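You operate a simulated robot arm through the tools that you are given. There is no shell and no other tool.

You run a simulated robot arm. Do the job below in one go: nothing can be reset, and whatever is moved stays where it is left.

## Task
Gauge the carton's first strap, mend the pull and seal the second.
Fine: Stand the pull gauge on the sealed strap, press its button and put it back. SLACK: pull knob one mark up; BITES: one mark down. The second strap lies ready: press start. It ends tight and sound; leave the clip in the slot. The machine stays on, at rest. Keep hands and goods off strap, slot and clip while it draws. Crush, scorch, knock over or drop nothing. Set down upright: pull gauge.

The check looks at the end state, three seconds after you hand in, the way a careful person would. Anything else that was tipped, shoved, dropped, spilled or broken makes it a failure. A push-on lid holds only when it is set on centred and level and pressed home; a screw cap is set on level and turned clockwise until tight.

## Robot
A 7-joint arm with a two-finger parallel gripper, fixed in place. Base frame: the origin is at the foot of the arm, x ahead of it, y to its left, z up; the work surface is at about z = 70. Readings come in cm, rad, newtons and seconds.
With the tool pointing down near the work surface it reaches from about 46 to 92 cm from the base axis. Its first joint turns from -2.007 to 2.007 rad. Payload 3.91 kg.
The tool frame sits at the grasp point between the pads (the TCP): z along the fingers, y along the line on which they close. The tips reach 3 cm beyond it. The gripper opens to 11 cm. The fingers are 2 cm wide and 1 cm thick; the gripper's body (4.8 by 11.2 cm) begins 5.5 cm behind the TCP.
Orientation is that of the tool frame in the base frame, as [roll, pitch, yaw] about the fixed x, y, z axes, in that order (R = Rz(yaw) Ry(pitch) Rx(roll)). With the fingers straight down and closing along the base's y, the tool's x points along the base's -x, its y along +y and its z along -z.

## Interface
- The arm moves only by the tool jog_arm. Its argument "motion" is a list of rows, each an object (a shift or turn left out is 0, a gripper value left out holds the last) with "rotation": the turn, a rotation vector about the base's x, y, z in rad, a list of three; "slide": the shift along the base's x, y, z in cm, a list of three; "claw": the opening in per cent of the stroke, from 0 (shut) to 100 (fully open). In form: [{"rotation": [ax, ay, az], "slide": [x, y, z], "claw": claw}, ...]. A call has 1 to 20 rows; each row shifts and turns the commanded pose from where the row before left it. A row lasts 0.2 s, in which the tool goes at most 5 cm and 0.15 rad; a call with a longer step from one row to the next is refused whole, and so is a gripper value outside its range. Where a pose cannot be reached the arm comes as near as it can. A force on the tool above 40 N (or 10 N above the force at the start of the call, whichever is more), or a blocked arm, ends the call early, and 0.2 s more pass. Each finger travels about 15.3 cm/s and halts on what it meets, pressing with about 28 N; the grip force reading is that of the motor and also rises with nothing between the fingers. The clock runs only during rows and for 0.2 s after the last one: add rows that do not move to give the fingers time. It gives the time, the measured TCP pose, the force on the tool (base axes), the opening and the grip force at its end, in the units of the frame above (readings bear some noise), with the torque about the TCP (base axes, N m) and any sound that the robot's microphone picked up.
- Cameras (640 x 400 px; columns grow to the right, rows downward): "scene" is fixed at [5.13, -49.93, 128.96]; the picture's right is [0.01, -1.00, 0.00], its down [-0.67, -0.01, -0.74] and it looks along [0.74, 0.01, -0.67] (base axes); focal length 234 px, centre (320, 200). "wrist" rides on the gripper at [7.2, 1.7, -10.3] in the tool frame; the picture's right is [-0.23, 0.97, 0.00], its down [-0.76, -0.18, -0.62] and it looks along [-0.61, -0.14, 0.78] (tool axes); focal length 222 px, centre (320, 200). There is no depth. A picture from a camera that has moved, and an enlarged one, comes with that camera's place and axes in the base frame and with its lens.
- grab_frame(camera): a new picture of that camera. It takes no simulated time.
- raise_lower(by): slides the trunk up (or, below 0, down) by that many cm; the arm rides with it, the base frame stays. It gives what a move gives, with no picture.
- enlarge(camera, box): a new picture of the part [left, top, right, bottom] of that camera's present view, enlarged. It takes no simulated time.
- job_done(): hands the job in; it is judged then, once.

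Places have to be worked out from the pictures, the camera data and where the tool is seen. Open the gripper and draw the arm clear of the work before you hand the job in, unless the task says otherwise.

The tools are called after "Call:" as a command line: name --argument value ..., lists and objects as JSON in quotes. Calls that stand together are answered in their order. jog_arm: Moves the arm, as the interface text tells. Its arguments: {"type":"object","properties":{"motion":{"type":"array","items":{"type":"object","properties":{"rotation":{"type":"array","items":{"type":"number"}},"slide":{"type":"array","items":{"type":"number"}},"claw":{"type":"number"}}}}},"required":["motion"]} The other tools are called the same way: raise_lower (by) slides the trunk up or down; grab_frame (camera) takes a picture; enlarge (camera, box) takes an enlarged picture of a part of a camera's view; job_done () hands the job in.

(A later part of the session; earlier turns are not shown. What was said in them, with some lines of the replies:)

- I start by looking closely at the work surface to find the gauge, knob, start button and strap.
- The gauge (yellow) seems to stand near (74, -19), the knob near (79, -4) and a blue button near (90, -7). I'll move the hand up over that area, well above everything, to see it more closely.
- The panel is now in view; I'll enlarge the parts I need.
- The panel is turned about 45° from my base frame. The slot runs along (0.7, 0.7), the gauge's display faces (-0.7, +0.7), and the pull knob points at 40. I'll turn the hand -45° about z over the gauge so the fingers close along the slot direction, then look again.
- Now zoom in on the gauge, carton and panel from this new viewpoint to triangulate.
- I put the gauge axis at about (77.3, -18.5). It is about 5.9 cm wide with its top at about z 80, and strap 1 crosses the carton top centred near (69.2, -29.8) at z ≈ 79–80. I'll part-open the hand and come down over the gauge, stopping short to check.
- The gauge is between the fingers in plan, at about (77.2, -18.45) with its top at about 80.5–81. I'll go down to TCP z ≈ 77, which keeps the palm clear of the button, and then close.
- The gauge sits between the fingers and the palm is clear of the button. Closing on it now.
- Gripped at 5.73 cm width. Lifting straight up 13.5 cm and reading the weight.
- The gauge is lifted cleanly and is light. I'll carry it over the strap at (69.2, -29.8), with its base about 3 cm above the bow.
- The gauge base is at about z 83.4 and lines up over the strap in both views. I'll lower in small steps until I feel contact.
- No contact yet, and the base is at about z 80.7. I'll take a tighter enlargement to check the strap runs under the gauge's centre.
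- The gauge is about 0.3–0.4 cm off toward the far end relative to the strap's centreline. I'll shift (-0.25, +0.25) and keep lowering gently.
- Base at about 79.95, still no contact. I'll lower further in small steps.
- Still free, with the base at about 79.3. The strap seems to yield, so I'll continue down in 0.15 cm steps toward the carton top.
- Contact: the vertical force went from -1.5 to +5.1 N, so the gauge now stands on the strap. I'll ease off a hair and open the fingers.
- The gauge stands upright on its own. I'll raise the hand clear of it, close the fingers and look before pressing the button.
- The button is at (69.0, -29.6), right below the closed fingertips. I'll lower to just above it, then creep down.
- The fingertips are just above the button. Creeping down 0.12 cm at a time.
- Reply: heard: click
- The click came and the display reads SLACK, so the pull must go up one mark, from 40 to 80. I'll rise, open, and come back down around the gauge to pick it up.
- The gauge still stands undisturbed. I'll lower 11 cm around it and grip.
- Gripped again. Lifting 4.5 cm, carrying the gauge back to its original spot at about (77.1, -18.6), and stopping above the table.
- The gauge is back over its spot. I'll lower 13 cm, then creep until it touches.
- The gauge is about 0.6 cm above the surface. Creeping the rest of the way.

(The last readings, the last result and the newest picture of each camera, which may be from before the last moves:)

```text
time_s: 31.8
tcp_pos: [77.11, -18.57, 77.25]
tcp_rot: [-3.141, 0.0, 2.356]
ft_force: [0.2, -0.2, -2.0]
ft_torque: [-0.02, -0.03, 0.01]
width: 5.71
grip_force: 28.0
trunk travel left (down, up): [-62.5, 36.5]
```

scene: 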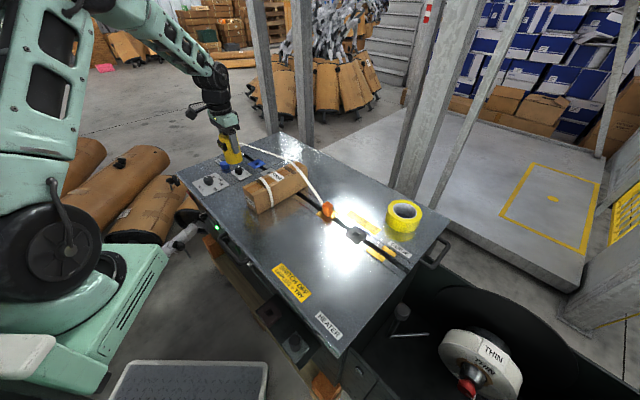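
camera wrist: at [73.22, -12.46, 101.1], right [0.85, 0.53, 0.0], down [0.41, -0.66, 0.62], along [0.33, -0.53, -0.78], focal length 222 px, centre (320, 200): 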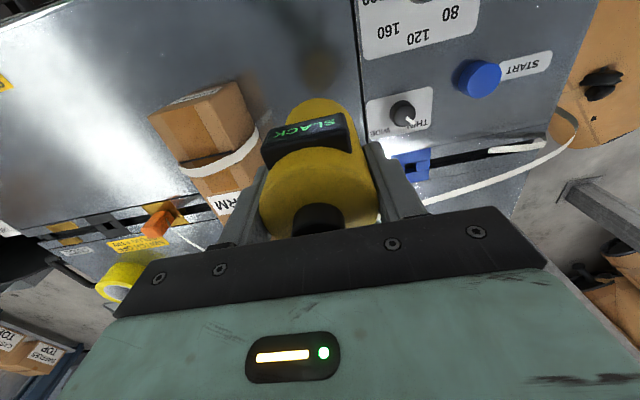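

Not yet touching (force z still -2). A bit further.

Call:
jog_arm --motion '[{"slide": [0, 0, -0.1]}, {"slide": [0, 0, -0.1]}, {}]'

```text
time_s: 32.6
tcp_pos: [77.11, -18.64, 77.24]
tcp_rot: [3.141, 0.002, 2.356]
ft_force: [-2.2, 3.2, 20.6]
ft_torque: [0.01, 0.48, -0.06]
width: 5.74
grip_force: 27.6
trunk travel left (down, up): [-62.5, 36.5]
```

Contact made (+20 N). I'll ease up slightly and open the fingers.

Call:
jog_arm --motion '[{"slide": [0, 0, 0.1]}, {"slide": [0, 0, 0.07]}, {"claw": 60}, {"claw": 70}, {"claw": 80}, {}]'

Call:
enlarge --camera "scene" --box '[200, 150, 280, 200]'

```text
time_s: 34.0
tcp_pos: [77.08, -18.55, 77.29]
tcp_rot: [-3.141, 0.0, 2.357]
ft_force: [-0.2, -0.6, -0.2]
ft_torque: [0.03, -0.02, 0.0]
width: 8.83
grip_force: 0.0
trunk travel left (down, up): [-62.5, 36.5]
```

```text
8.00 times, centred on (240, 175) of scene
camera zoom: at [5.13, -49.93, 128.96], right [0.01, -1.0, 0.0], down [-0.67, -0.01, -0.74], along [0.74, 0.01, -0.67], focal length 1873 px, centre (960, 400)
```

zoom: 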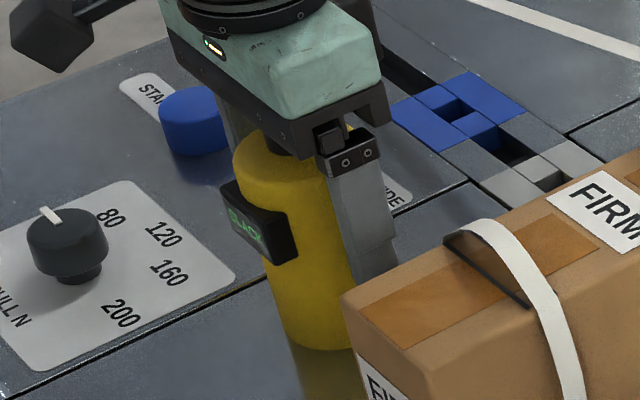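

The gauge stands back on its spot, upright and released. I'll rise straight up, then move over the pull knob, estimated at (80.1, -4.2), and turn the hand back +45° so the later -45° turn ends in an orientation I know I can reach.

Call:
jog_arm --motion '[{"slide": [0, 0, 1.5]}, {"slide": [0, 0, 3]}, {"slide": [0, 0, 3]}, {"slide": [0, 0, 3]}, {"slide": [0, 0, 3]}, {"slide": [0.5, 2.4, 0], "rotation": [0, 0, 0.13]}, {"slide": [0.5, 2.4, 0], "rotation": [0, 0, 0.13]}, {"slide": [0.5, 2.4, 0], "rotation": [0, 0, 0.13]}, {"slide": [0.5, 2.4, 0], "rotation": [0, 0, 0.13]}, {"slide": [0.5, 2.4, 0], "rotation": [0, 0, 0.13]}, {"slide": [0.5, 2.4, 0], "rotation": [0, 0, 0.135]}, {}, {}]'

Call:
grab_frame --camera "wrist"

Call:
enlarge --camera "scene" --box '[180, 125, 300, 200]'

```text
time_s: 36.8
tcp_pos: [80.09, -4.11, 90.85]
tcp_rot: [3.141, 0.0, -3.14]
ft_force: [0.6, -0.5, -0.2]
ft_torque: [0.0, 0.02, 0.0]
width: 8.8
grip_force: 0.0
trunk travel left (down, up): [-62.5, 36.5]
```

```text
taken
camera wrist: at [72.89, -2.61, 101.11], right [0.23, 0.97, 0.0], down [0.76, -0.18, 0.62], along [0.61, -0.14, -0.78], focal length 222 px, centre (320, 200)
```

wrist: 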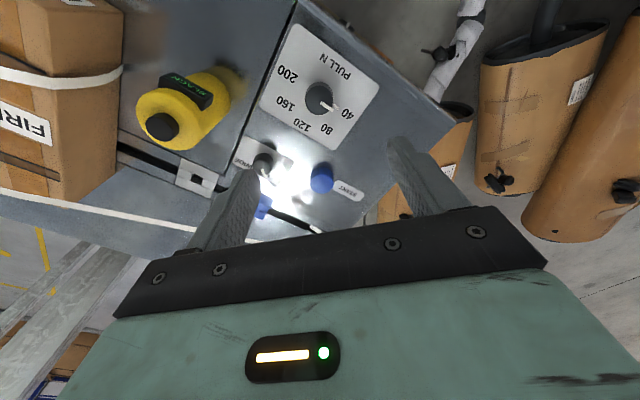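

```text
5.33 times, centred on (240, 162) of scene
camera zoom: at [5.13, -49.93, 128.96], right [0.01, -1.0, 0.0], down [-0.67, -0.01, -0.74], along [0.74, 0.01, -0.67], focal length 1248 px, centre (747, 400)
```

zoom: 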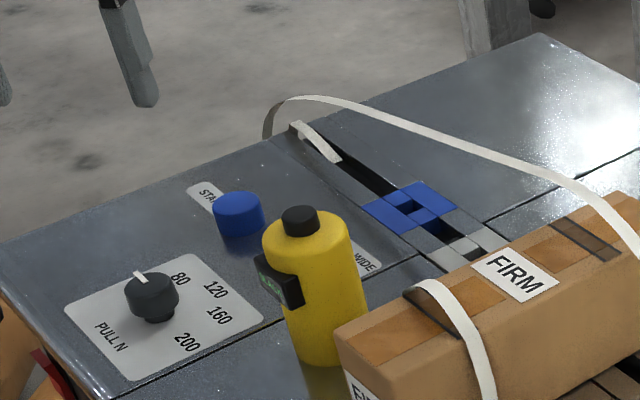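

Call:
enlarge --camera "wrist" --box '[260, 60, 380, 135]'

Call:
enlarge --camera "scene" --box '[180, 160, 240, 198]'

```text
5.33 times, centred on (320, 98) of wrist
camera zoom: at [72.89, -2.61, 101.11], right [0.23, 0.97, 0.0], down [0.76, -0.18, 0.62], along [0.61, -0.14, -0.78], focal length 1185 px, centre (320, 747)
```

zoom: 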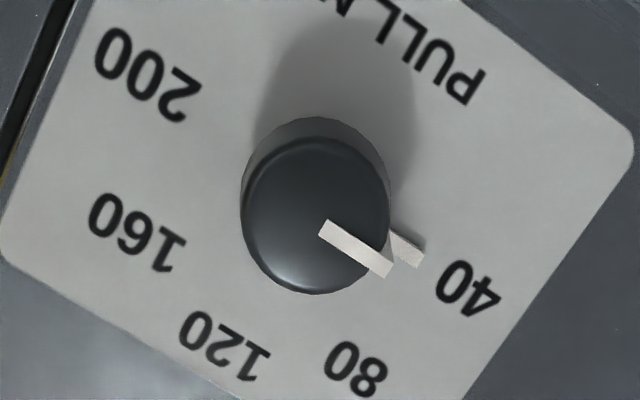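

```text
10.53 times, centred on (210, 179) of scene
camera zoom: at [5.13, -49.93, 128.96], right [0.01, -1.0, 0.0], down [-0.67, -0.01, -0.74], along [0.74, 0.01, -0.67], focal length 2464 px, centre (1478, 421)
```

zoom: 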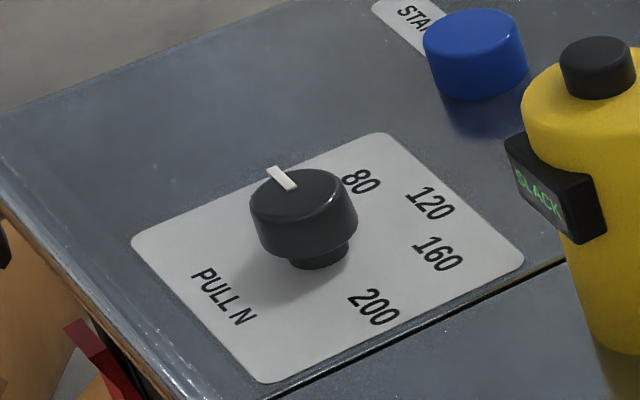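

The knob cap is about 3.5 cm wide, centred at about (80.06, -4.25) with its top at about z 72.5–73, and the pointer is on 40. From the label positions the marks are 45° apart and higher values run clockwise seen from above, so I'll descend with the tips staying about 1.3 cm above the panel.

Call:
jog_arm --motion '[{"slide": [0, -0.14, -2], "claw": 65}, {"slide": [0, 0, -3]}, {"slide": [0, 0, -3]}, {"slide": [0, 0, -3]}, {"slide": [0, 0, -2.5]}, {"slide": [0, 0, -1.5]}, {"slide": [0, 0, -1]}, {"slide": [0, 0, -0.5]}, {}, {}]'

Call:
grab_frame --camera "wrist"

Call:
enlarge --camera "scene" --box '[170, 145, 250, 195]'

```text
time_s: 39.0
tcp_pos: [79.83, -4.24, 74.25]
tcp_rot: [3.141, 0.001, 3.14]
ft_force: [0.7, 0.9, 0.0]
ft_torque: [-0.02, -0.01, 0.01]
width: 7.16
grip_force: 0.0
trunk travel left (down, up): [-62.5, 36.5]
```

```text
taken
camera wrist: at [72.81, -2.77, 84.56], right [0.23, 0.97, 0.0], down [0.76, -0.18, 0.62], along [0.61, -0.14, -0.78], focal length 222 px, centre (320, 200)
```

wrist: 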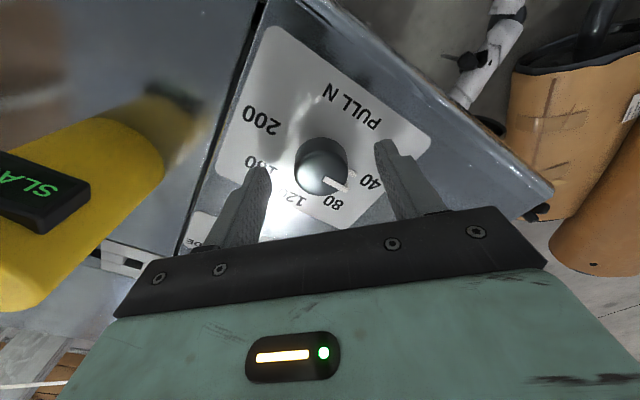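

```text
8.00 times, centred on (210, 170) of scene
camera zoom: at [5.13, -49.93, 128.96], right [0.01, -1.0, 0.0], down [-0.67, -0.01, -0.74], along [0.74, 0.01, -0.67], focal length 1873 px, centre (1200, 440)
```

zoom: 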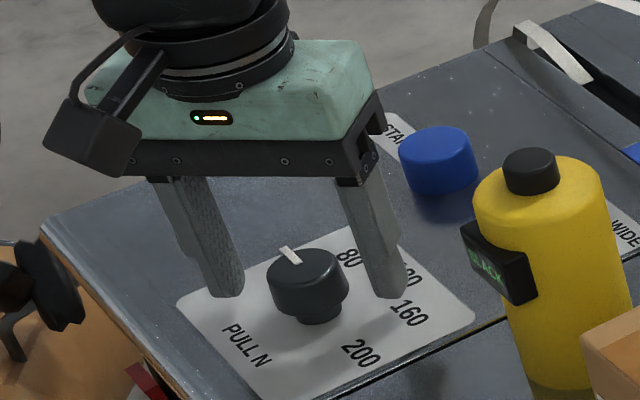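

The knob sits centred between the fingers. I'll nudge +0.2 in x and -0.4 in z, then close on it.

Call:
jog_arm --motion '[{"slide": [0.2, 0, -0.2]}, {"slide": [0, 0, -0.2]}, {}, {"claw": 45}, {"claw": 30}, {"claw": 20}, {"claw": 10}, {"claw": 10}, {}]'

Call:
enlarge --camera "wrist" --box '[220, 70, 460, 220]'

Call:
enlarge --camera "scene" --box '[170, 145, 250, 195]'

```text
time_s: 41.0
tcp_pos: [80.19, -4.28, 73.88]
tcp_rot: [3.141, 0.0, 3.141]
ft_force: [1.9, 2.5, -1.1]
ft_torque: [-0.42, -0.06, -0.01]
width: 3.52
grip_force: 44.8
trunk travel left (down, up): [-62.5, 36.5]
```

```text
2.67 times, centred on (340, 145) of wrist
camera zoom: at [73.03, -2.69, 84.17], right [0.23, 0.97, 0.0], down [0.76, -0.18, 0.62], along [0.61, -0.14, -0.78], focal length 592 px, centre (267, 347)
```

zoom: 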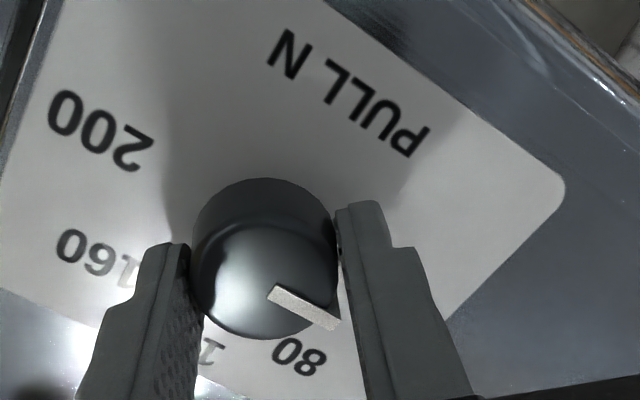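

```text
8.00 times, centred on (210, 170) of scene
camera zoom: at [5.13, -49.93, 128.96], right [0.01, -1.0, 0.0], down [-0.67, -0.01, -0.74], along [0.74, 0.01, -0.67], focal length 1873 px, centre (1200, 440)
```

zoom: 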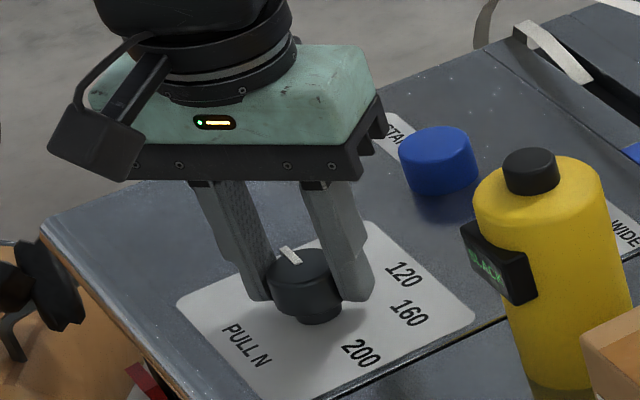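

The knob is gripped at 3.52 cm. I'll turn the tool -45° (clockwise from above) in small steps.

Call:
jog_arm --motion '[{"rotation": [0, 0, -0.1]}, {"rotation": [0, 0, -0.1]}, {"rotation": [0, 0, -0.1]}, {"rotation": [0, 0, -0.1]}, {"rotation": [0, 0, -0.1]}, {"rotation": [0, 0, -0.1]}, {"rotation": [0, 0, -0.1]}, {"rotation": [0, 0, -0.085]}, {}, {}]'

Call:
enlarge --camera "wrist" --box '[220, 70, 460, 220]'

Call:
enlarge --camera "scene" --box '[170, 145, 250, 195]'

```text
time_s: 43.2
tcp_pos: [80.02, -4.38, 73.86]
tcp_rot: [-3.14, -0.003, 2.355]
ft_force: [-16.4, -4.2, 5.6]
ft_torque: [0.4, 0.51, 0.02]
width: 3.52
grip_force: 44.8
trunk travel left (down, up): [-62.5, 36.5]
```

```text
2.67 times, centred on (340, 145) of wrist
camera zoom: at [76.3, 1.77, 84.18], right [0.85, 0.53, 0.0], down [0.41, -0.66, 0.62], along [0.33, -0.53, -0.78], focal length 592 px, centre (267, 347)
```

zoom: 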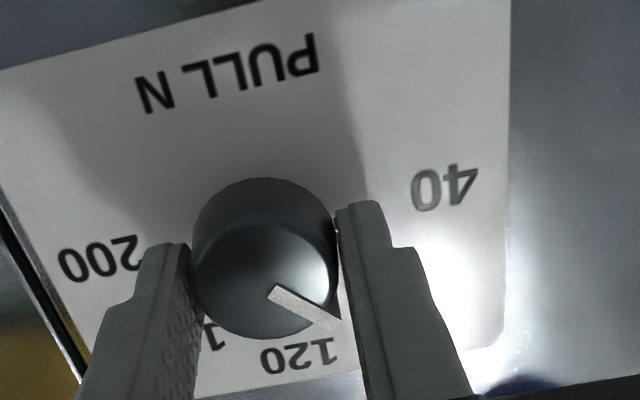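

```text
8.00 times, centred on (210, 170) of scene
camera zoom: at [5.13, -49.93, 128.96], right [0.01, -1.0, 0.0], down [-0.67, -0.01, -0.74], along [0.74, 0.01, -0.67], focal length 1873 px, centre (1200, 440)
```

zoom: 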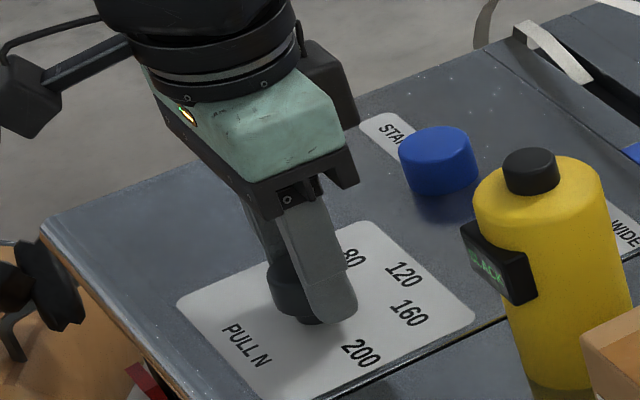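

The pointer turned with the fingers. I'll open, rise and check that it points at 80.

Call:
jog_arm --motion '[{"claw": 40}, {"claw": 60}, {"claw": 65}, {}, {"slide": [0, 0, 1]}, {"slide": [0, 0, 3]}, {"slide": [0, 0, 4]}, {"slide": [0, 0, 4]}, {"slide": [0, 0, 4]}, {}]'

Call:
enlarge --camera "wrist" --box '[240, 50, 400, 150]'

Call:
enlarge --camera "scene" --box '[180, 150, 260, 200]'

Call:
grab_frame --camera "wrist"

```text
time_s: 45.4
tcp_pos: [80.06, -4.39, 89.95]
tcp_rot: [3.141, 0.001, 2.357]
ft_force: [-0.2, -0.4, -0.4]
ft_torque: [-0.03, 0.01, -0.02]
width: 7.15
grip_force: 0.1
trunk travel left (down, up): [-62.5, 36.5]
```

```text
4.00 times, centred on (320, 100) of wrist
camera zoom: at [76.3, 1.74, 100.14], right [0.85, 0.53, 0.0], down [0.41, -0.66, 0.62], along [0.33, -0.53, -0.78], focal length 888 px, centre (320, 600)
```

zoom: 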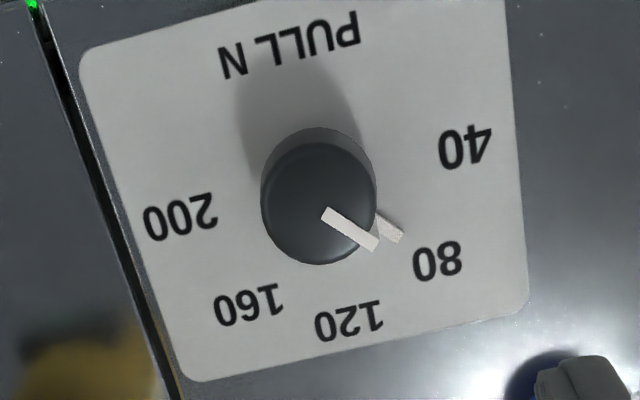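

```text
8.00 times, centred on (220, 175) of scene
camera zoom: at [5.13, -49.93, 128.96], right [0.01, -1.0, 0.0], down [-0.67, -0.01, -0.74], along [0.74, 0.01, -0.67], focal length 1873 px, centre (1120, 400)
```

zoom: 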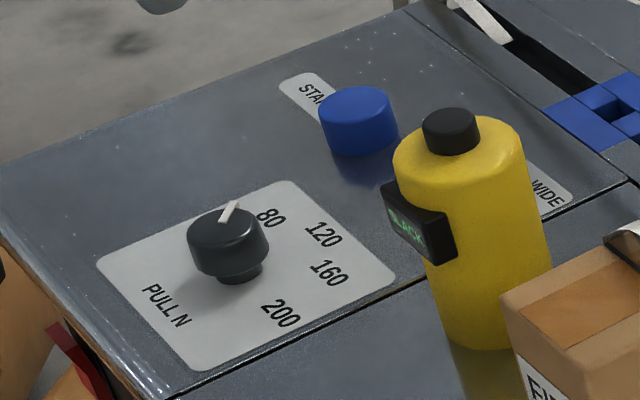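

```text
taken
camera wrist: at [76.3, 1.74, 100.14], right [0.85, 0.53, 0.0], down [0.41, -0.66, 0.62], along [0.33, -0.53, -0.78], focal length 222 px, centre (320, 200)
```

wrist: 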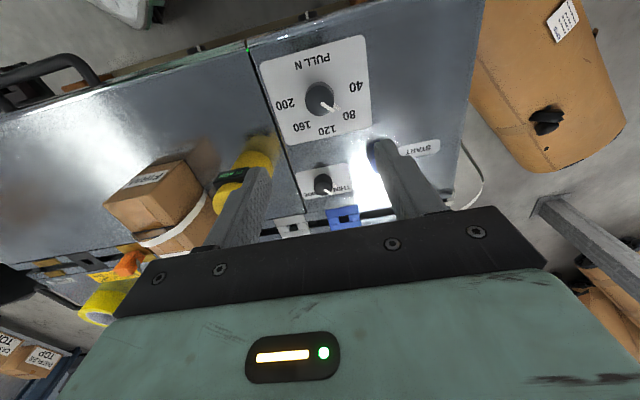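

The knob now points at 80. Before pressing START I'll check the second strap, the clip and slot, and the heater corner for anything in the way.

Call:
enlarge --camera "scene" --box '[220, 260, 380, 360]'

Call:
enlarge --camera "scene" --box '[220, 130, 420, 255]'

Call:
enlarge --camera "scene" --box '[180, 210, 280, 272]'

Call:
enlarge --camera "scene" --box '[205, 130, 285, 180]'

```text
4.00 times, centred on (300, 310) of scene
camera zoom: at [5.13, -49.93, 128.96], right [0.01, -1.0, 0.0], down [-0.67, -0.01, -0.74], along [0.74, 0.01, -0.67], focal length 936 px, centre (400, -240)
```

zoom: 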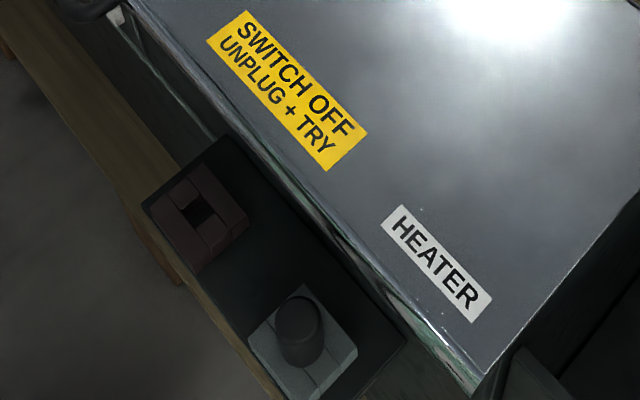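

```text
3.20 times, centred on (320, 192) of scene
camera zoom: at [5.13, -49.93, 128.96], right [0.01, -1.0, 0.0], down [-0.67, -0.01, -0.74], along [0.74, 0.01, -0.67], focal length 749 px, centre (320, 224)
```

zoom: 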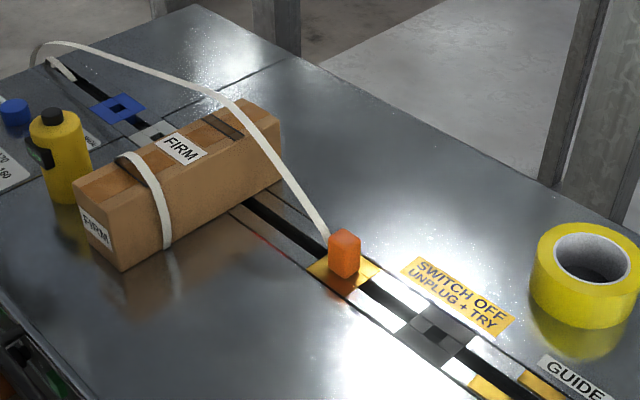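

```text
6.40 times, centred on (230, 241) of scene
camera zoom: at [5.13, -49.93, 128.96], right [0.01, -1.0, 0.0], down [-0.67, -0.01, -0.74], along [0.74, 0.01, -0.67], focal length 1498 px, centre (896, -62)
```

zoom: 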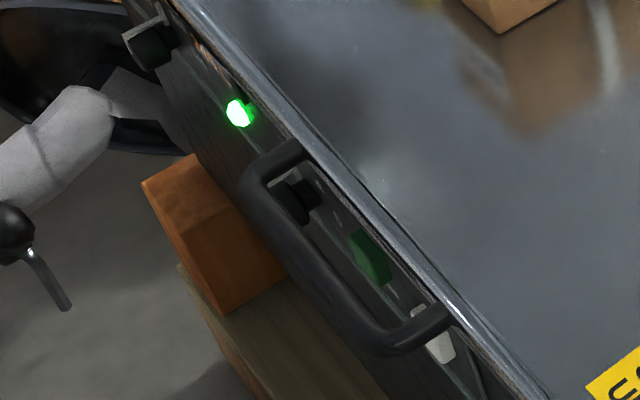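

```text
8.00 times, centred on (245, 155) of scene
camera zoom: at [5.13, -49.93, 128.96], right [0.01, -1.0, 0.0], down [-0.67, -0.01, -0.74], along [0.74, 0.01, -0.67], focal length 1873 px, centre (920, 560)
```

zoom: 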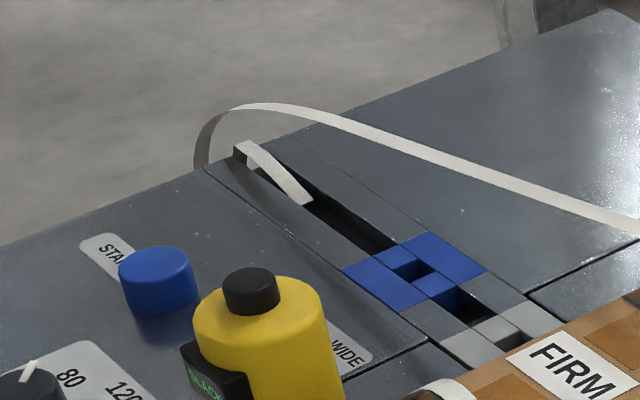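

Everything looks clear: strap 2 is threaded, the slot is free and the power lamp is green. START is at about (91.8, -6.9) with its top at about z 72.2, near the reach limit. I'll close the fingers, turn back +45° and tilt the hand outward a little over the button.

Call:
jog_arm --motion '[{"slide": [0.5, -0.4, 0], "rotation": [0, 0, 0.13], "claw": 30}, {"slide": [0.5, -0.4, 0], "rotation": [0, 0, 0.13], "claw": 0}, {"slide": [1, -0.4, 0], "rotation": [0, 0, 0.13]}, {"slide": [1, -0.4, 0], "rotation": [0, 0, 0.13]}, {"slide": [1, -0.4, 0], "rotation": [0, 0, 0.13]}, {"slide": [1, -0.4, 0], "rotation": [0, 0, 0.135]}, {"slide": [1, -0.1, -0.5], "rotation": [0, -0.1, 0]}, {"slide": [1, 0, -0.5], "rotation": [0, -0.1, 0]}, {"slide": [0.5, 0, -0.5], "rotation": [0, -0.1, 0]}, {"rotation": [0, -0.05, 0]}, {}, {}]'

Call:
grab_frame --camera "wrist"

Call:
enlarge --camera "scene" --box '[180, 110, 300, 185]'

```text
time_s: 48.0
tcp_pos: [87.55, -6.78, 88.41]
tcp_rot: [-3.142, 0.351, 3.141]
ft_force: [-0.3, -0.7, 1.3]
ft_torque: [-0.04, 0.02, 0.01]
width: 0.0
grip_force: 27.6
trunk travel left (down, up): [-62.5, 36.5]
```

```text
taken
camera wrist: at [77.4, -5.27, 95.54], right [0.21, 0.97, 0.08], down [0.5, -0.18, 0.85], along [0.84, -0.14, -0.53], focal length 222 px, centre (320, 200)
```

wrist: 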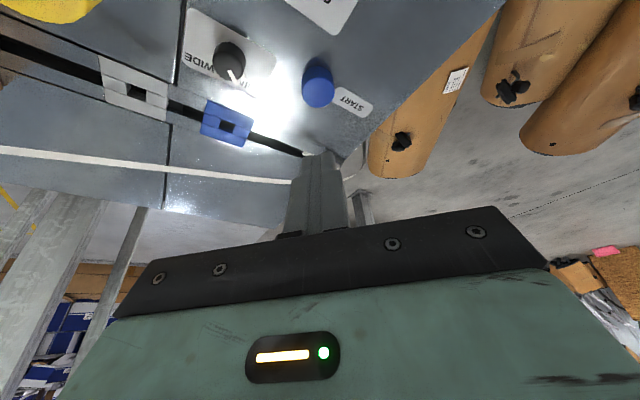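

```text
5.33 times, centred on (240, 148) of scene
camera zoom: at [5.13, -49.93, 128.96], right [0.01, -1.0, 0.0], down [-0.67, -0.01, -0.74], along [0.74, 0.01, -0.67], focal length 1248 px, centre (747, 480)
```

zoom: 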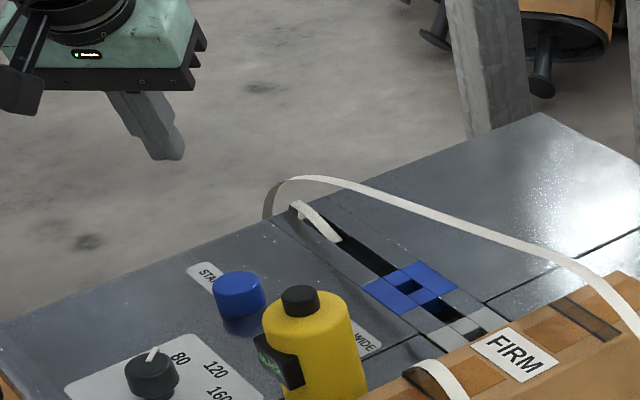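

Call:
enlarge --camera "wrist" --box '[270, 50, 390, 125]'

```text
5.33 times, centred on (330, 88) of wrist
camera zoom: at [77.4, -5.27, 95.54], right [0.21, 0.97, 0.08], down [0.5, -0.18, 0.85], along [0.84, -0.14, -0.53], focal length 1185 px, centre (267, 800)
```

zoom: 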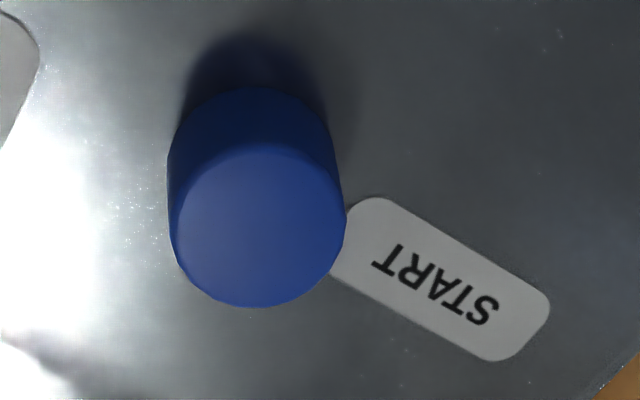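

The button top centre is at about (92.0, -6.8), about 3.7 cm wide. I'll move the fingertip above it and down to just short of contact.

Call:
jog_arm --motion '[{"slide": [1.5, 0, -1]}, {"slide": [1.5, 0, -2]}, {"slide": [1.05, 0, -2]}, {"slide": [0, 0, -2]}, {"slide": [0, 0, -2]}, {"slide": [0, 0, -1.5]}, {"slide": [0, 0, -0.7]}, {}, {}]'

Call:
grab_frame --camera "wrist"

Call:
enlarge --camera "scene" --box '[190, 125, 270, 175]'

```text
time_s: 50.0
tcp_pos: [91.89, -6.83, 77.11]
tcp_rot: [-3.141, 0.351, -3.142]
ft_force: [0.7, 0.0, -0.3]
ft_torque: [0.0, -0.01, 0.01]
width: 0.0
grip_force: 27.7
trunk travel left (down, up): [-62.5, 36.5]
```

```text
taken
camera wrist: at [81.58, -5.23, 84.28], right [0.21, 0.97, 0.08], down [0.5, -0.18, 0.85], along [0.84, -0.14, -0.53], focal length 222 px, centre (320, 200)
```

wrist: 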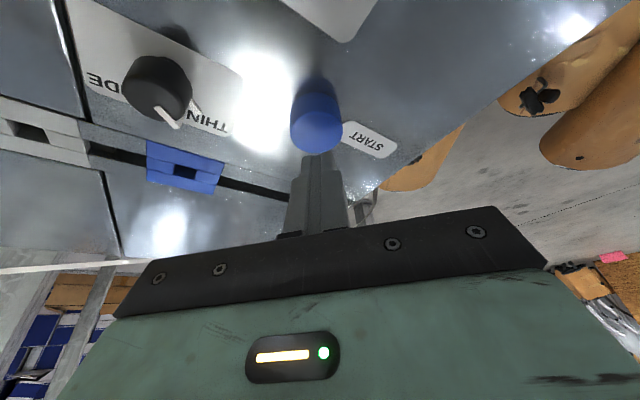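

```text
8.00 times, centred on (230, 150) of scene
camera zoom: at [5.13, -49.93, 128.96], right [0.01, -1.0, 0.0], down [-0.67, -0.01, -0.74], along [0.74, 0.01, -0.67], focal length 1873 px, centre (1040, 600)
```

zoom: 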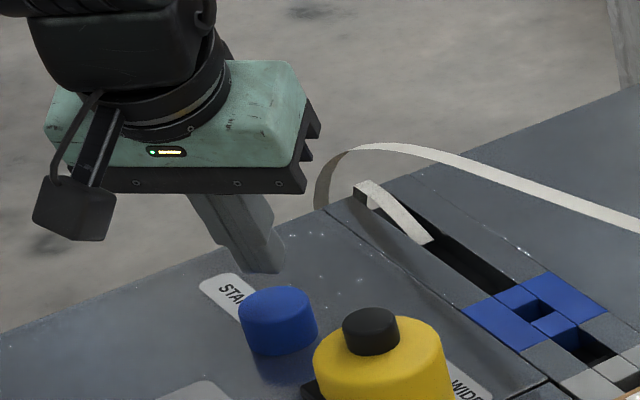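

The fingertip is about 1.7 cm above the button and centred within a few mm. Lowering to near contact and then pressing in small steps.

Call:
jog_arm --motion '[{"slide": [-0.1, -0.12, -0.6]}, {"slide": [0, 0, -0.5]}, {"slide": [0, 0, -0.2]}, {"slide": [0, 0, -0.15]}, {}]'

```text
time_s: 51.2
tcp_pos: [91.63, -6.81, 75.72]
tcp_rot: [-3.141, 0.349, 3.141]
ft_force: [-0.3, 0.0, 0.2]
ft_torque: [0.01, -0.04, -0.01]
width: 0.0
grip_force: 28.7
trunk travel left (down, up): [-62.5, 36.5]
```

Still free at z 75.7. Continuing down in 0.15 cm steps.

Call:
jog_arm --motion '[{"slide": [0, 0, -0.15]}, {"slide": [0, 0, -0.15]}, {"slide": [0, 0, -0.15]}]'

```text
time_s: 52.0
tcp_pos: [91.8, -6.95, 75.39]
tcp_rot: [-3.141, 0.351, 3.142]
ft_force: [1.3, -0.4, 1.4]
ft_torque: [-0.01, -0.01, 0.0]
width: 0.0
grip_force: 28.3
trunk travel left (down, up): [-62.5, 36.5]
```

Perhaps just touching (1.4 N). A little further.

Call:
jog_arm --motion '[{"slide": [0, 0, -0.15]}, {"slide": [0, 0, -0.1]}]'

```text
time_s: 52.6
tcp_pos: [91.67, -6.88, 75.04]
tcp_rot: [3.141, 0.35, 3.14]
ft_force: [-0.6, -0.3, 0.7]
ft_torque: [-0.02, -0.01, -0.01]
width: 0.0
grip_force: 28.1
trunk travel left (down, up): [-62.5, 36.5]
```

No firm contact yet; let me look.

Call:
enlarge --camera "scene" --box '[205, 140, 253, 170]'

Call:
enlarge --camera "wrist" --box '[260, 80, 380, 155]'

```text
13.33 times, centred on (229, 155) of scene
camera zoom: at [5.13, -49.93, 128.96], right [0.01, -1.0, 0.0], down [-0.67, -0.01, -0.74], along [0.74, 0.01, -0.67], focal length 3121 px, centre (1533, 800)
```

zoom: 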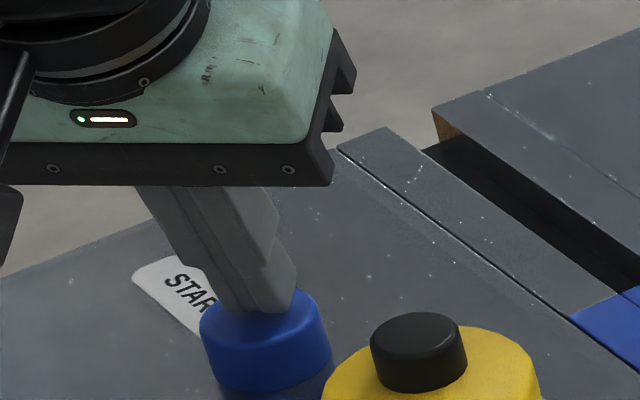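

```text
5.33 times, centred on (320, 118) of wrist
camera zoom: at [81.46, -5.4, 82.2], right [0.21, 0.97, 0.08], down [0.5, -0.18, 0.85], along [0.84, -0.14, -0.53], focal length 1185 px, centre (320, 640)
```

zoom: 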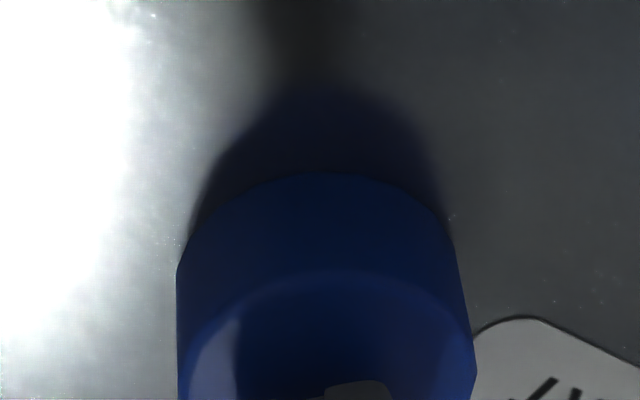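

The white strap end is no longer visible at the slot end, so the machine may already have started. I'll look at the whole scene.

Call:
grab_frame --camera "scene"

Call:
enlarge --camera "scene" --box '[220, 130, 380, 230]'

```text
taken
```

scene: 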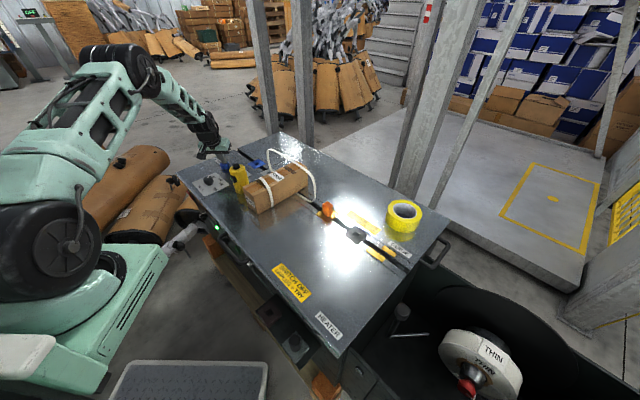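

```text
4.00 times, centred on (300, 180) of scene
camera zoom: at [5.13, -49.93, 128.96], right [0.01, -1.0, 0.0], down [-0.67, -0.01, -0.74], along [0.74, 0.01, -0.67], focal length 936 px, centre (400, 280)
```

zoom: 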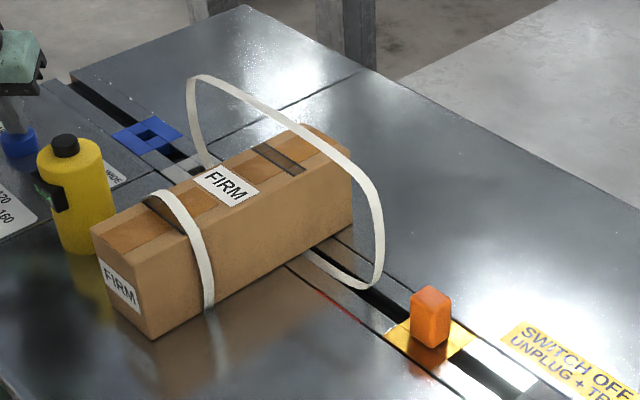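

The machine has started and is drawing strap 2 round the carton; nothing is near the strap. I'll lift the hand straight off the button and draw back toward the base, well away.

Call:
jog_arm --motion '[{"slide": [0, 0, 1]}, {"slide": [0, 0, 3]}, {"slide": [-1, 0, 4]}, {"slide": [-2, 0.5, 4]}, {"slide": [-3, 1, 3]}, {"slide": [-3, 1, 1]}]'

Call:
enlarge --camera "scene" --box '[220, 130, 380, 230]'

```text
time_s: 54.0
tcp_pos: [82.57, -4.59, 91.17]
tcp_rot: [3.141, 0.348, -3.141]
ft_force: [0.5, -0.1, -0.7]
ft_torque: [-0.02, 0.0, 0.0]
width: 0.03
grip_force: 27.9
trunk travel left (down, up): [-62.5, 36.5]
```

```text
4.00 times, centred on (300, 180) of scene
camera zoom: at [5.13, -49.93, 128.96], right [0.01, -1.0, 0.0], down [-0.67, -0.01, -0.74], along [0.74, 0.01, -0.67], focal length 936 px, centre (400, 280)
```

zoom: 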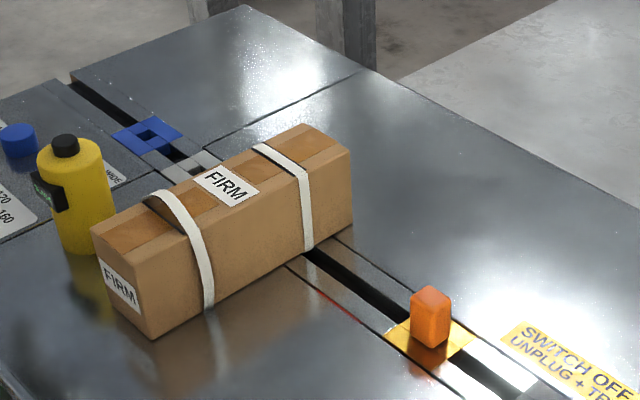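

Strap 2 now lies tight round the carton. I'll untilt, open the gripper, draw back toward the starting pose and let the machine finish.

Call:
jog_arm --motion '[{"slide": [-2, 1, 1], "rotation": [0, 0.1, 0], "claw": 40}, {"slide": [-3, 1, 1], "rotation": [0, 0.1, 0], "claw": 80}, {"slide": [-3, 0, 2], "rotation": [0, 0.1, 0], "claw": 100}, {"slide": [-3, 0, 2], "rotation": [0, 0.05, 0]}, {"slide": [-3, 0, 2]}, {"slide": [-3, 0, 2]}, {"slide": [-3, 0, 2]}, {}, {}, {}, {}, {}, {}, {}, {}]'

Call:
grab_frame --camera "scene"

Call:
enlarge --camera "scene" --box '[220, 130, 380, 230]'

Call:
enlarge --camera "scene" --box '[180, 150, 260, 200]'

Call:
grab_frame --camera "wrist"

```text
time_s: 57.2
tcp_pos: [62.75, -2.51, 103.17]
tcp_rot: [3.14, 0.0, 3.141]
ft_force: [-0.3, 0.2, 0.3]
ft_torque: [-0.01, -0.01, 0.01]
width: 11.01
grip_force: 0.1
trunk travel left (down, up): [-62.5, 36.5]
```

```text
taken
```

scene: 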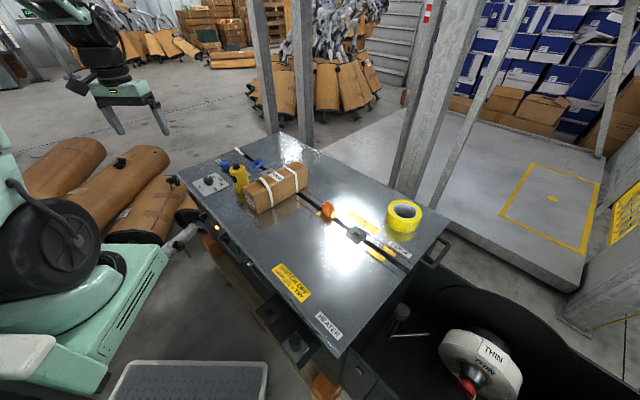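

```text
4.00 times, centred on (300, 180) of scene
camera zoom: at [5.13, -49.93, 128.96], right [0.01, -1.0, 0.0], down [-0.67, -0.01, -0.74], along [0.74, 0.01, -0.67], focal length 936 px, centre (400, 280)
```

zoom: 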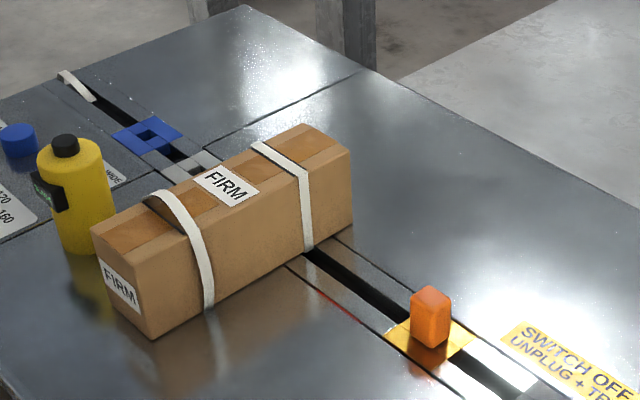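

```text
8.00 times, centred on (220, 175) of scene
camera zoom: at [5.13, -49.93, 128.96], right [0.01, -1.0, 0.0], down [-0.67, -0.01, -0.74], along [0.74, 0.01, -0.67], focal length 1873 px, centre (1120, 400)
```

zoom: 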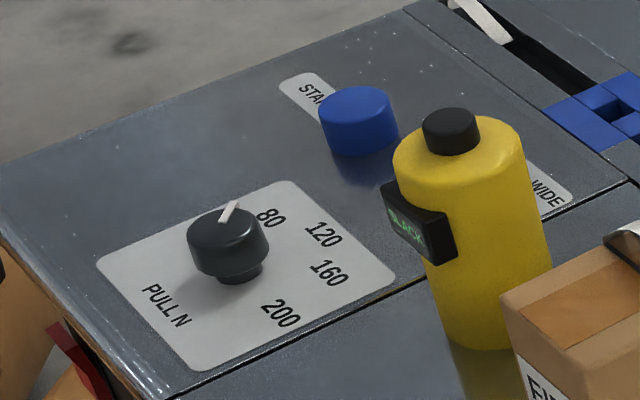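

```text
taken
camera wrist: at [55.68, -0.96, 113.37], right [0.23, 0.97, 0.0], down [0.76, -0.18, 0.62], along [0.61, -0.14, -0.78], focal length 222 px, centre (320, 200)
```

wrist: 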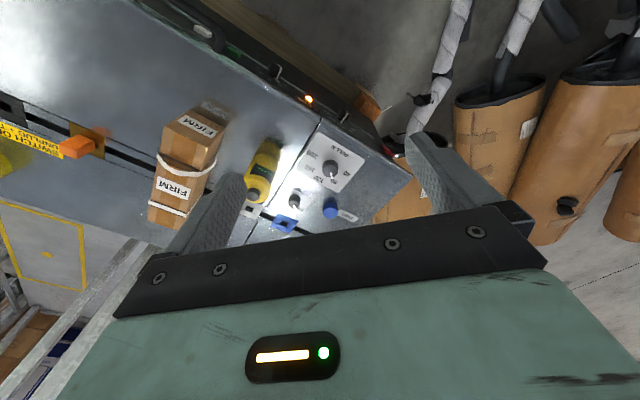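

Strap 2 is tight, but the lamp has turned amber, so the machine is still in its cycle. I'll wait until it goes back to rest.

Call:
jog_arm --motion '[{}, {}, {}, {}, {}, {}, {}, {}, {}, {}, {}, {}, {}, {}, {}, {}, {}, {}, {}, {}]'

Call:
enlarge --camera "scene" --box '[190, 190, 290, 252]'

Call:
enlarge --camera "scene" --box '[220, 130, 380, 230]'

```text
time_s: 61.4
tcp_pos: [62.85, -2.45, 103.08]
tcp_rot: [-3.141, -0.002, -3.14]
ft_force: [-0.3, 0.6, 0.4]
ft_torque: [-0.01, 0.0, 0.02]
width: 11.0
grip_force: 0.0
trunk travel left (down, up): [-62.5, 36.5]
```

```text
6.40 times, centred on (240, 221) of scene
camera zoom: at [5.13, -49.93, 128.96], right [0.01, -1.0, 0.0], down [-0.67, -0.01, -0.74], along [0.74, 0.01, -0.67], focal length 1498 px, centre (832, 66)
```

zoom: 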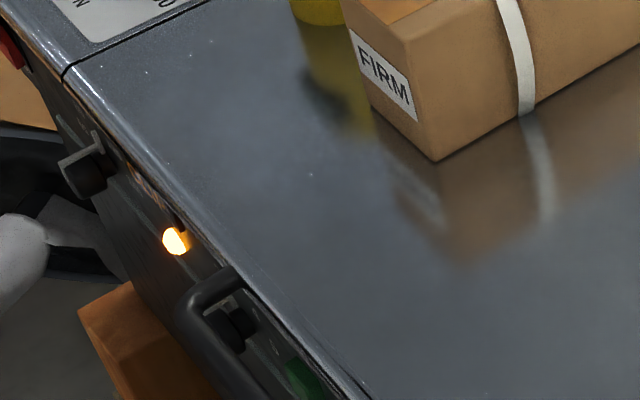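

```text
4.00 times, centred on (300, 180) of scene
camera zoom: at [5.13, -49.93, 128.96], right [0.01, -1.0, 0.0], down [-0.67, -0.01, -0.74], along [0.74, 0.01, -0.67], focal length 936 px, centre (400, 280)
```

zoom: 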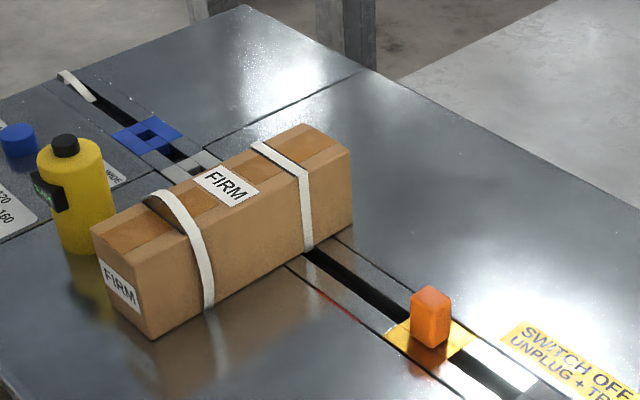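

The lamp is still amber. I'll wait longer and watch it.

Call:
jog_arm --motion '[{}, {}, {}, {}, {}, {}, {}, {}, {}, {}, {}, {}, {}, {}, {}, {}, {}, {}, {}, {}]'

Call:
jog_arm --motion '[{}, {}, {}, {}, {}, {}, {}, {}, {}, {}, {}, {}, {}, {}, {}, {}, {}, {}, {}, {}]'

Call:
enlarge --camera "scene" --box '[190, 200, 250, 238]'

Call:
enlarge --camera "wrist" --box '[230, 40, 390, 140]'

```text
time_s: 65.6
tcp_pos: [62.83, -2.52, 103.07]
tcp_rot: [-3.141, 0.0, -3.14]
ft_force: [0.4, -0.8, -0.1]
ft_torque: [0.03, -0.01, 0.0]
width: 11.0
grip_force: 0.2
trunk travel left (down, up): [-62.5, 36.5]
```

```text
time_s: 69.8
tcp_pos: [62.69, -2.65, 103.14]
tcp_rot: [-3.14, 0.0, -3.141]
ft_force: [0.3, 0.0, 0.7]
ft_torque: [0.01, 0.0, -0.02]
width: 11.02
grip_force: 0.0
trunk travel left (down, up): [-62.5, 36.5]
```

```text
10.53 times, centred on (220, 219) of scene
camera zoom: at [5.13, -49.93, 128.96], right [0.01, -1.0, 0.0], down [-0.67, -0.01, -0.74], along [0.74, 0.01, -0.67], focal length 2464 px, centre (1373, 0)
```

zoom: 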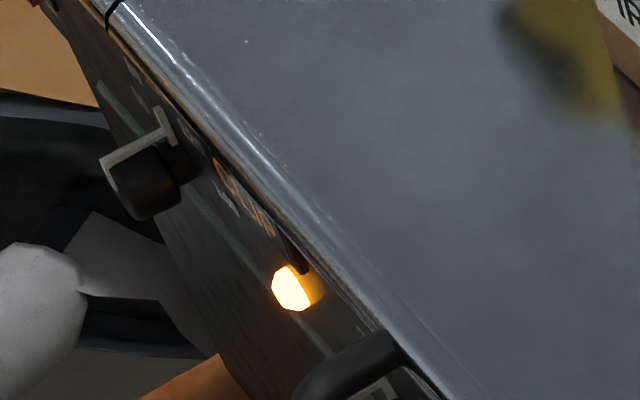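

```text
4.00 times, centred on (310, 90) of wrist
camera zoom: at [55.68, -0.96, 113.37], right [0.23, 0.97, 0.0], down [0.76, -0.18, 0.62], along [0.61, -0.14, -0.78], focal length 888 px, centre (360, 640)
```

zoom: 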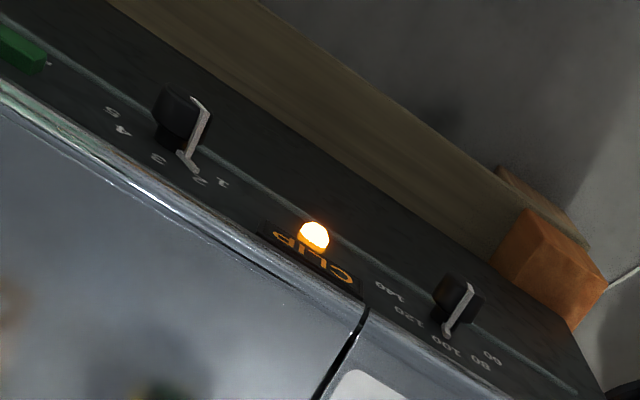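

The display by the lamp reads "CLIP", which fits the offcut left in the slot that I was told to leave. I'll check the seal of strap 2 and the slot closely before handing in.

Call:
enlarge --camera "wrist" --box '[110, 90, 270, 240]'

Call:
enlarge --camera "scene" --box '[265, 155, 325, 193]'

Call:
enlarge --camera "scene" --box '[225, 140, 285, 178]'

Call:
enlarge --camera "wrist" --box '[230, 130, 390, 240]'

```text
2.67 times, centred on (190, 165) of wrist
camera zoom: at [55.68, -0.96, 113.37], right [0.23, 0.97, 0.0], down [0.76, -0.18, 0.62], along [0.61, -0.14, -0.78], focal length 592 px, centre (667, 293)
```

zoom: 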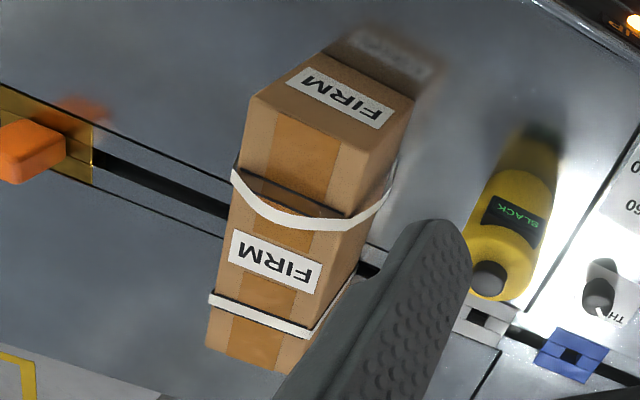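

```text
10.53 times, centred on (295, 174) of scene
camera zoom: at [5.13, -49.93, 128.96], right [0.01, -1.0, 0.0], down [-0.67, -0.01, -0.74], along [0.74, 0.01, -0.67], focal length 2464 px, centre (583, 474)
```

zoom: 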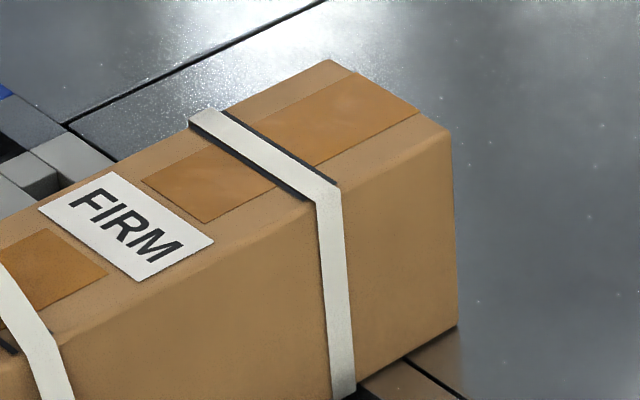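

```text
10.53 times, centred on (255, 159) of scene
camera zoom: at [5.13, -49.93, 128.96], right [0.01, -1.0, 0.0], down [-0.67, -0.01, -0.74], along [0.74, 0.01, -0.67], focal length 2464 px, centre (1004, 632)
```

zoom: 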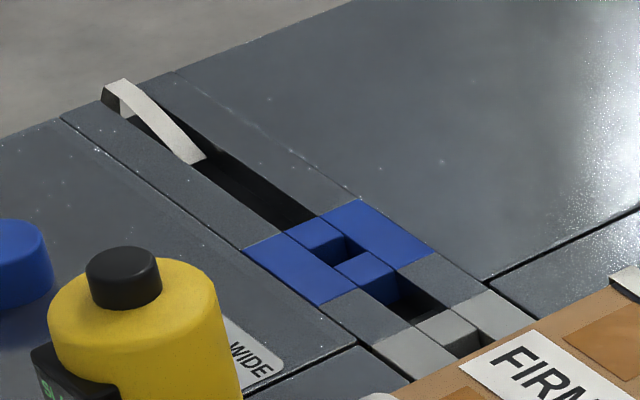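

```text
3.64 times, centred on (310, 185) of wrist
camera zoom: at [55.68, -0.96, 113.37], right [0.23, 0.97, 0.0], down [0.76, -0.18, 0.62], along [0.61, -0.14, -0.78], focal length 808 px, centre (356, 254)
```

zoom: 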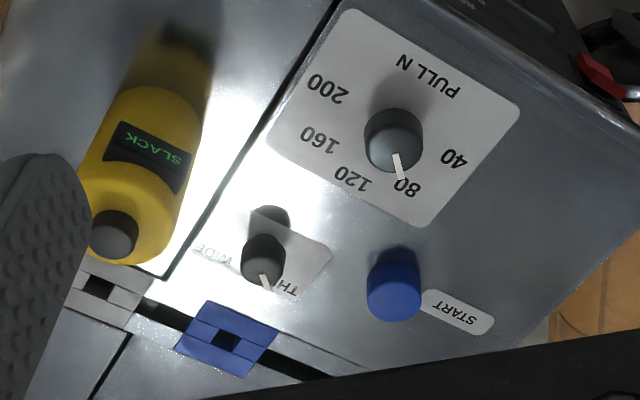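

Strap 2 lies flat and tight with no crushing, the knob points at 80, and the gauge stands upright on its spot. The clip is left in the slot, the machine is on and at rest, and the open gripper is well clear, so I'm handing the job in.

Call:
job_done

```text
The job is handed in.
```

The first strap gauged SLACK, so I turned the pull knob up one mark from 40 to 80. I then pressed start, and the second strap is sealed. In the camera views it lies flat and tight, and the carton shows no crushing.

- **Gauge:** it stands upright, back on its original spot.
- **Machine:** it is on and no longer drawing. After the cycle its lamp changed from green to amber and the display reads "CLIP". I took that to mean the offcut I was told to leave in the slot. The lamp was still amber at my last look, about 17 seconds after the hand left the start button.
- **Start press:** I heard no click from the button and felt only about 1.4 N of contact, but the machine did start. The hand stayed clear of the strap, slot and clip while it drew.
- **Arm:** the gripper is open and drawn back clear of the work.
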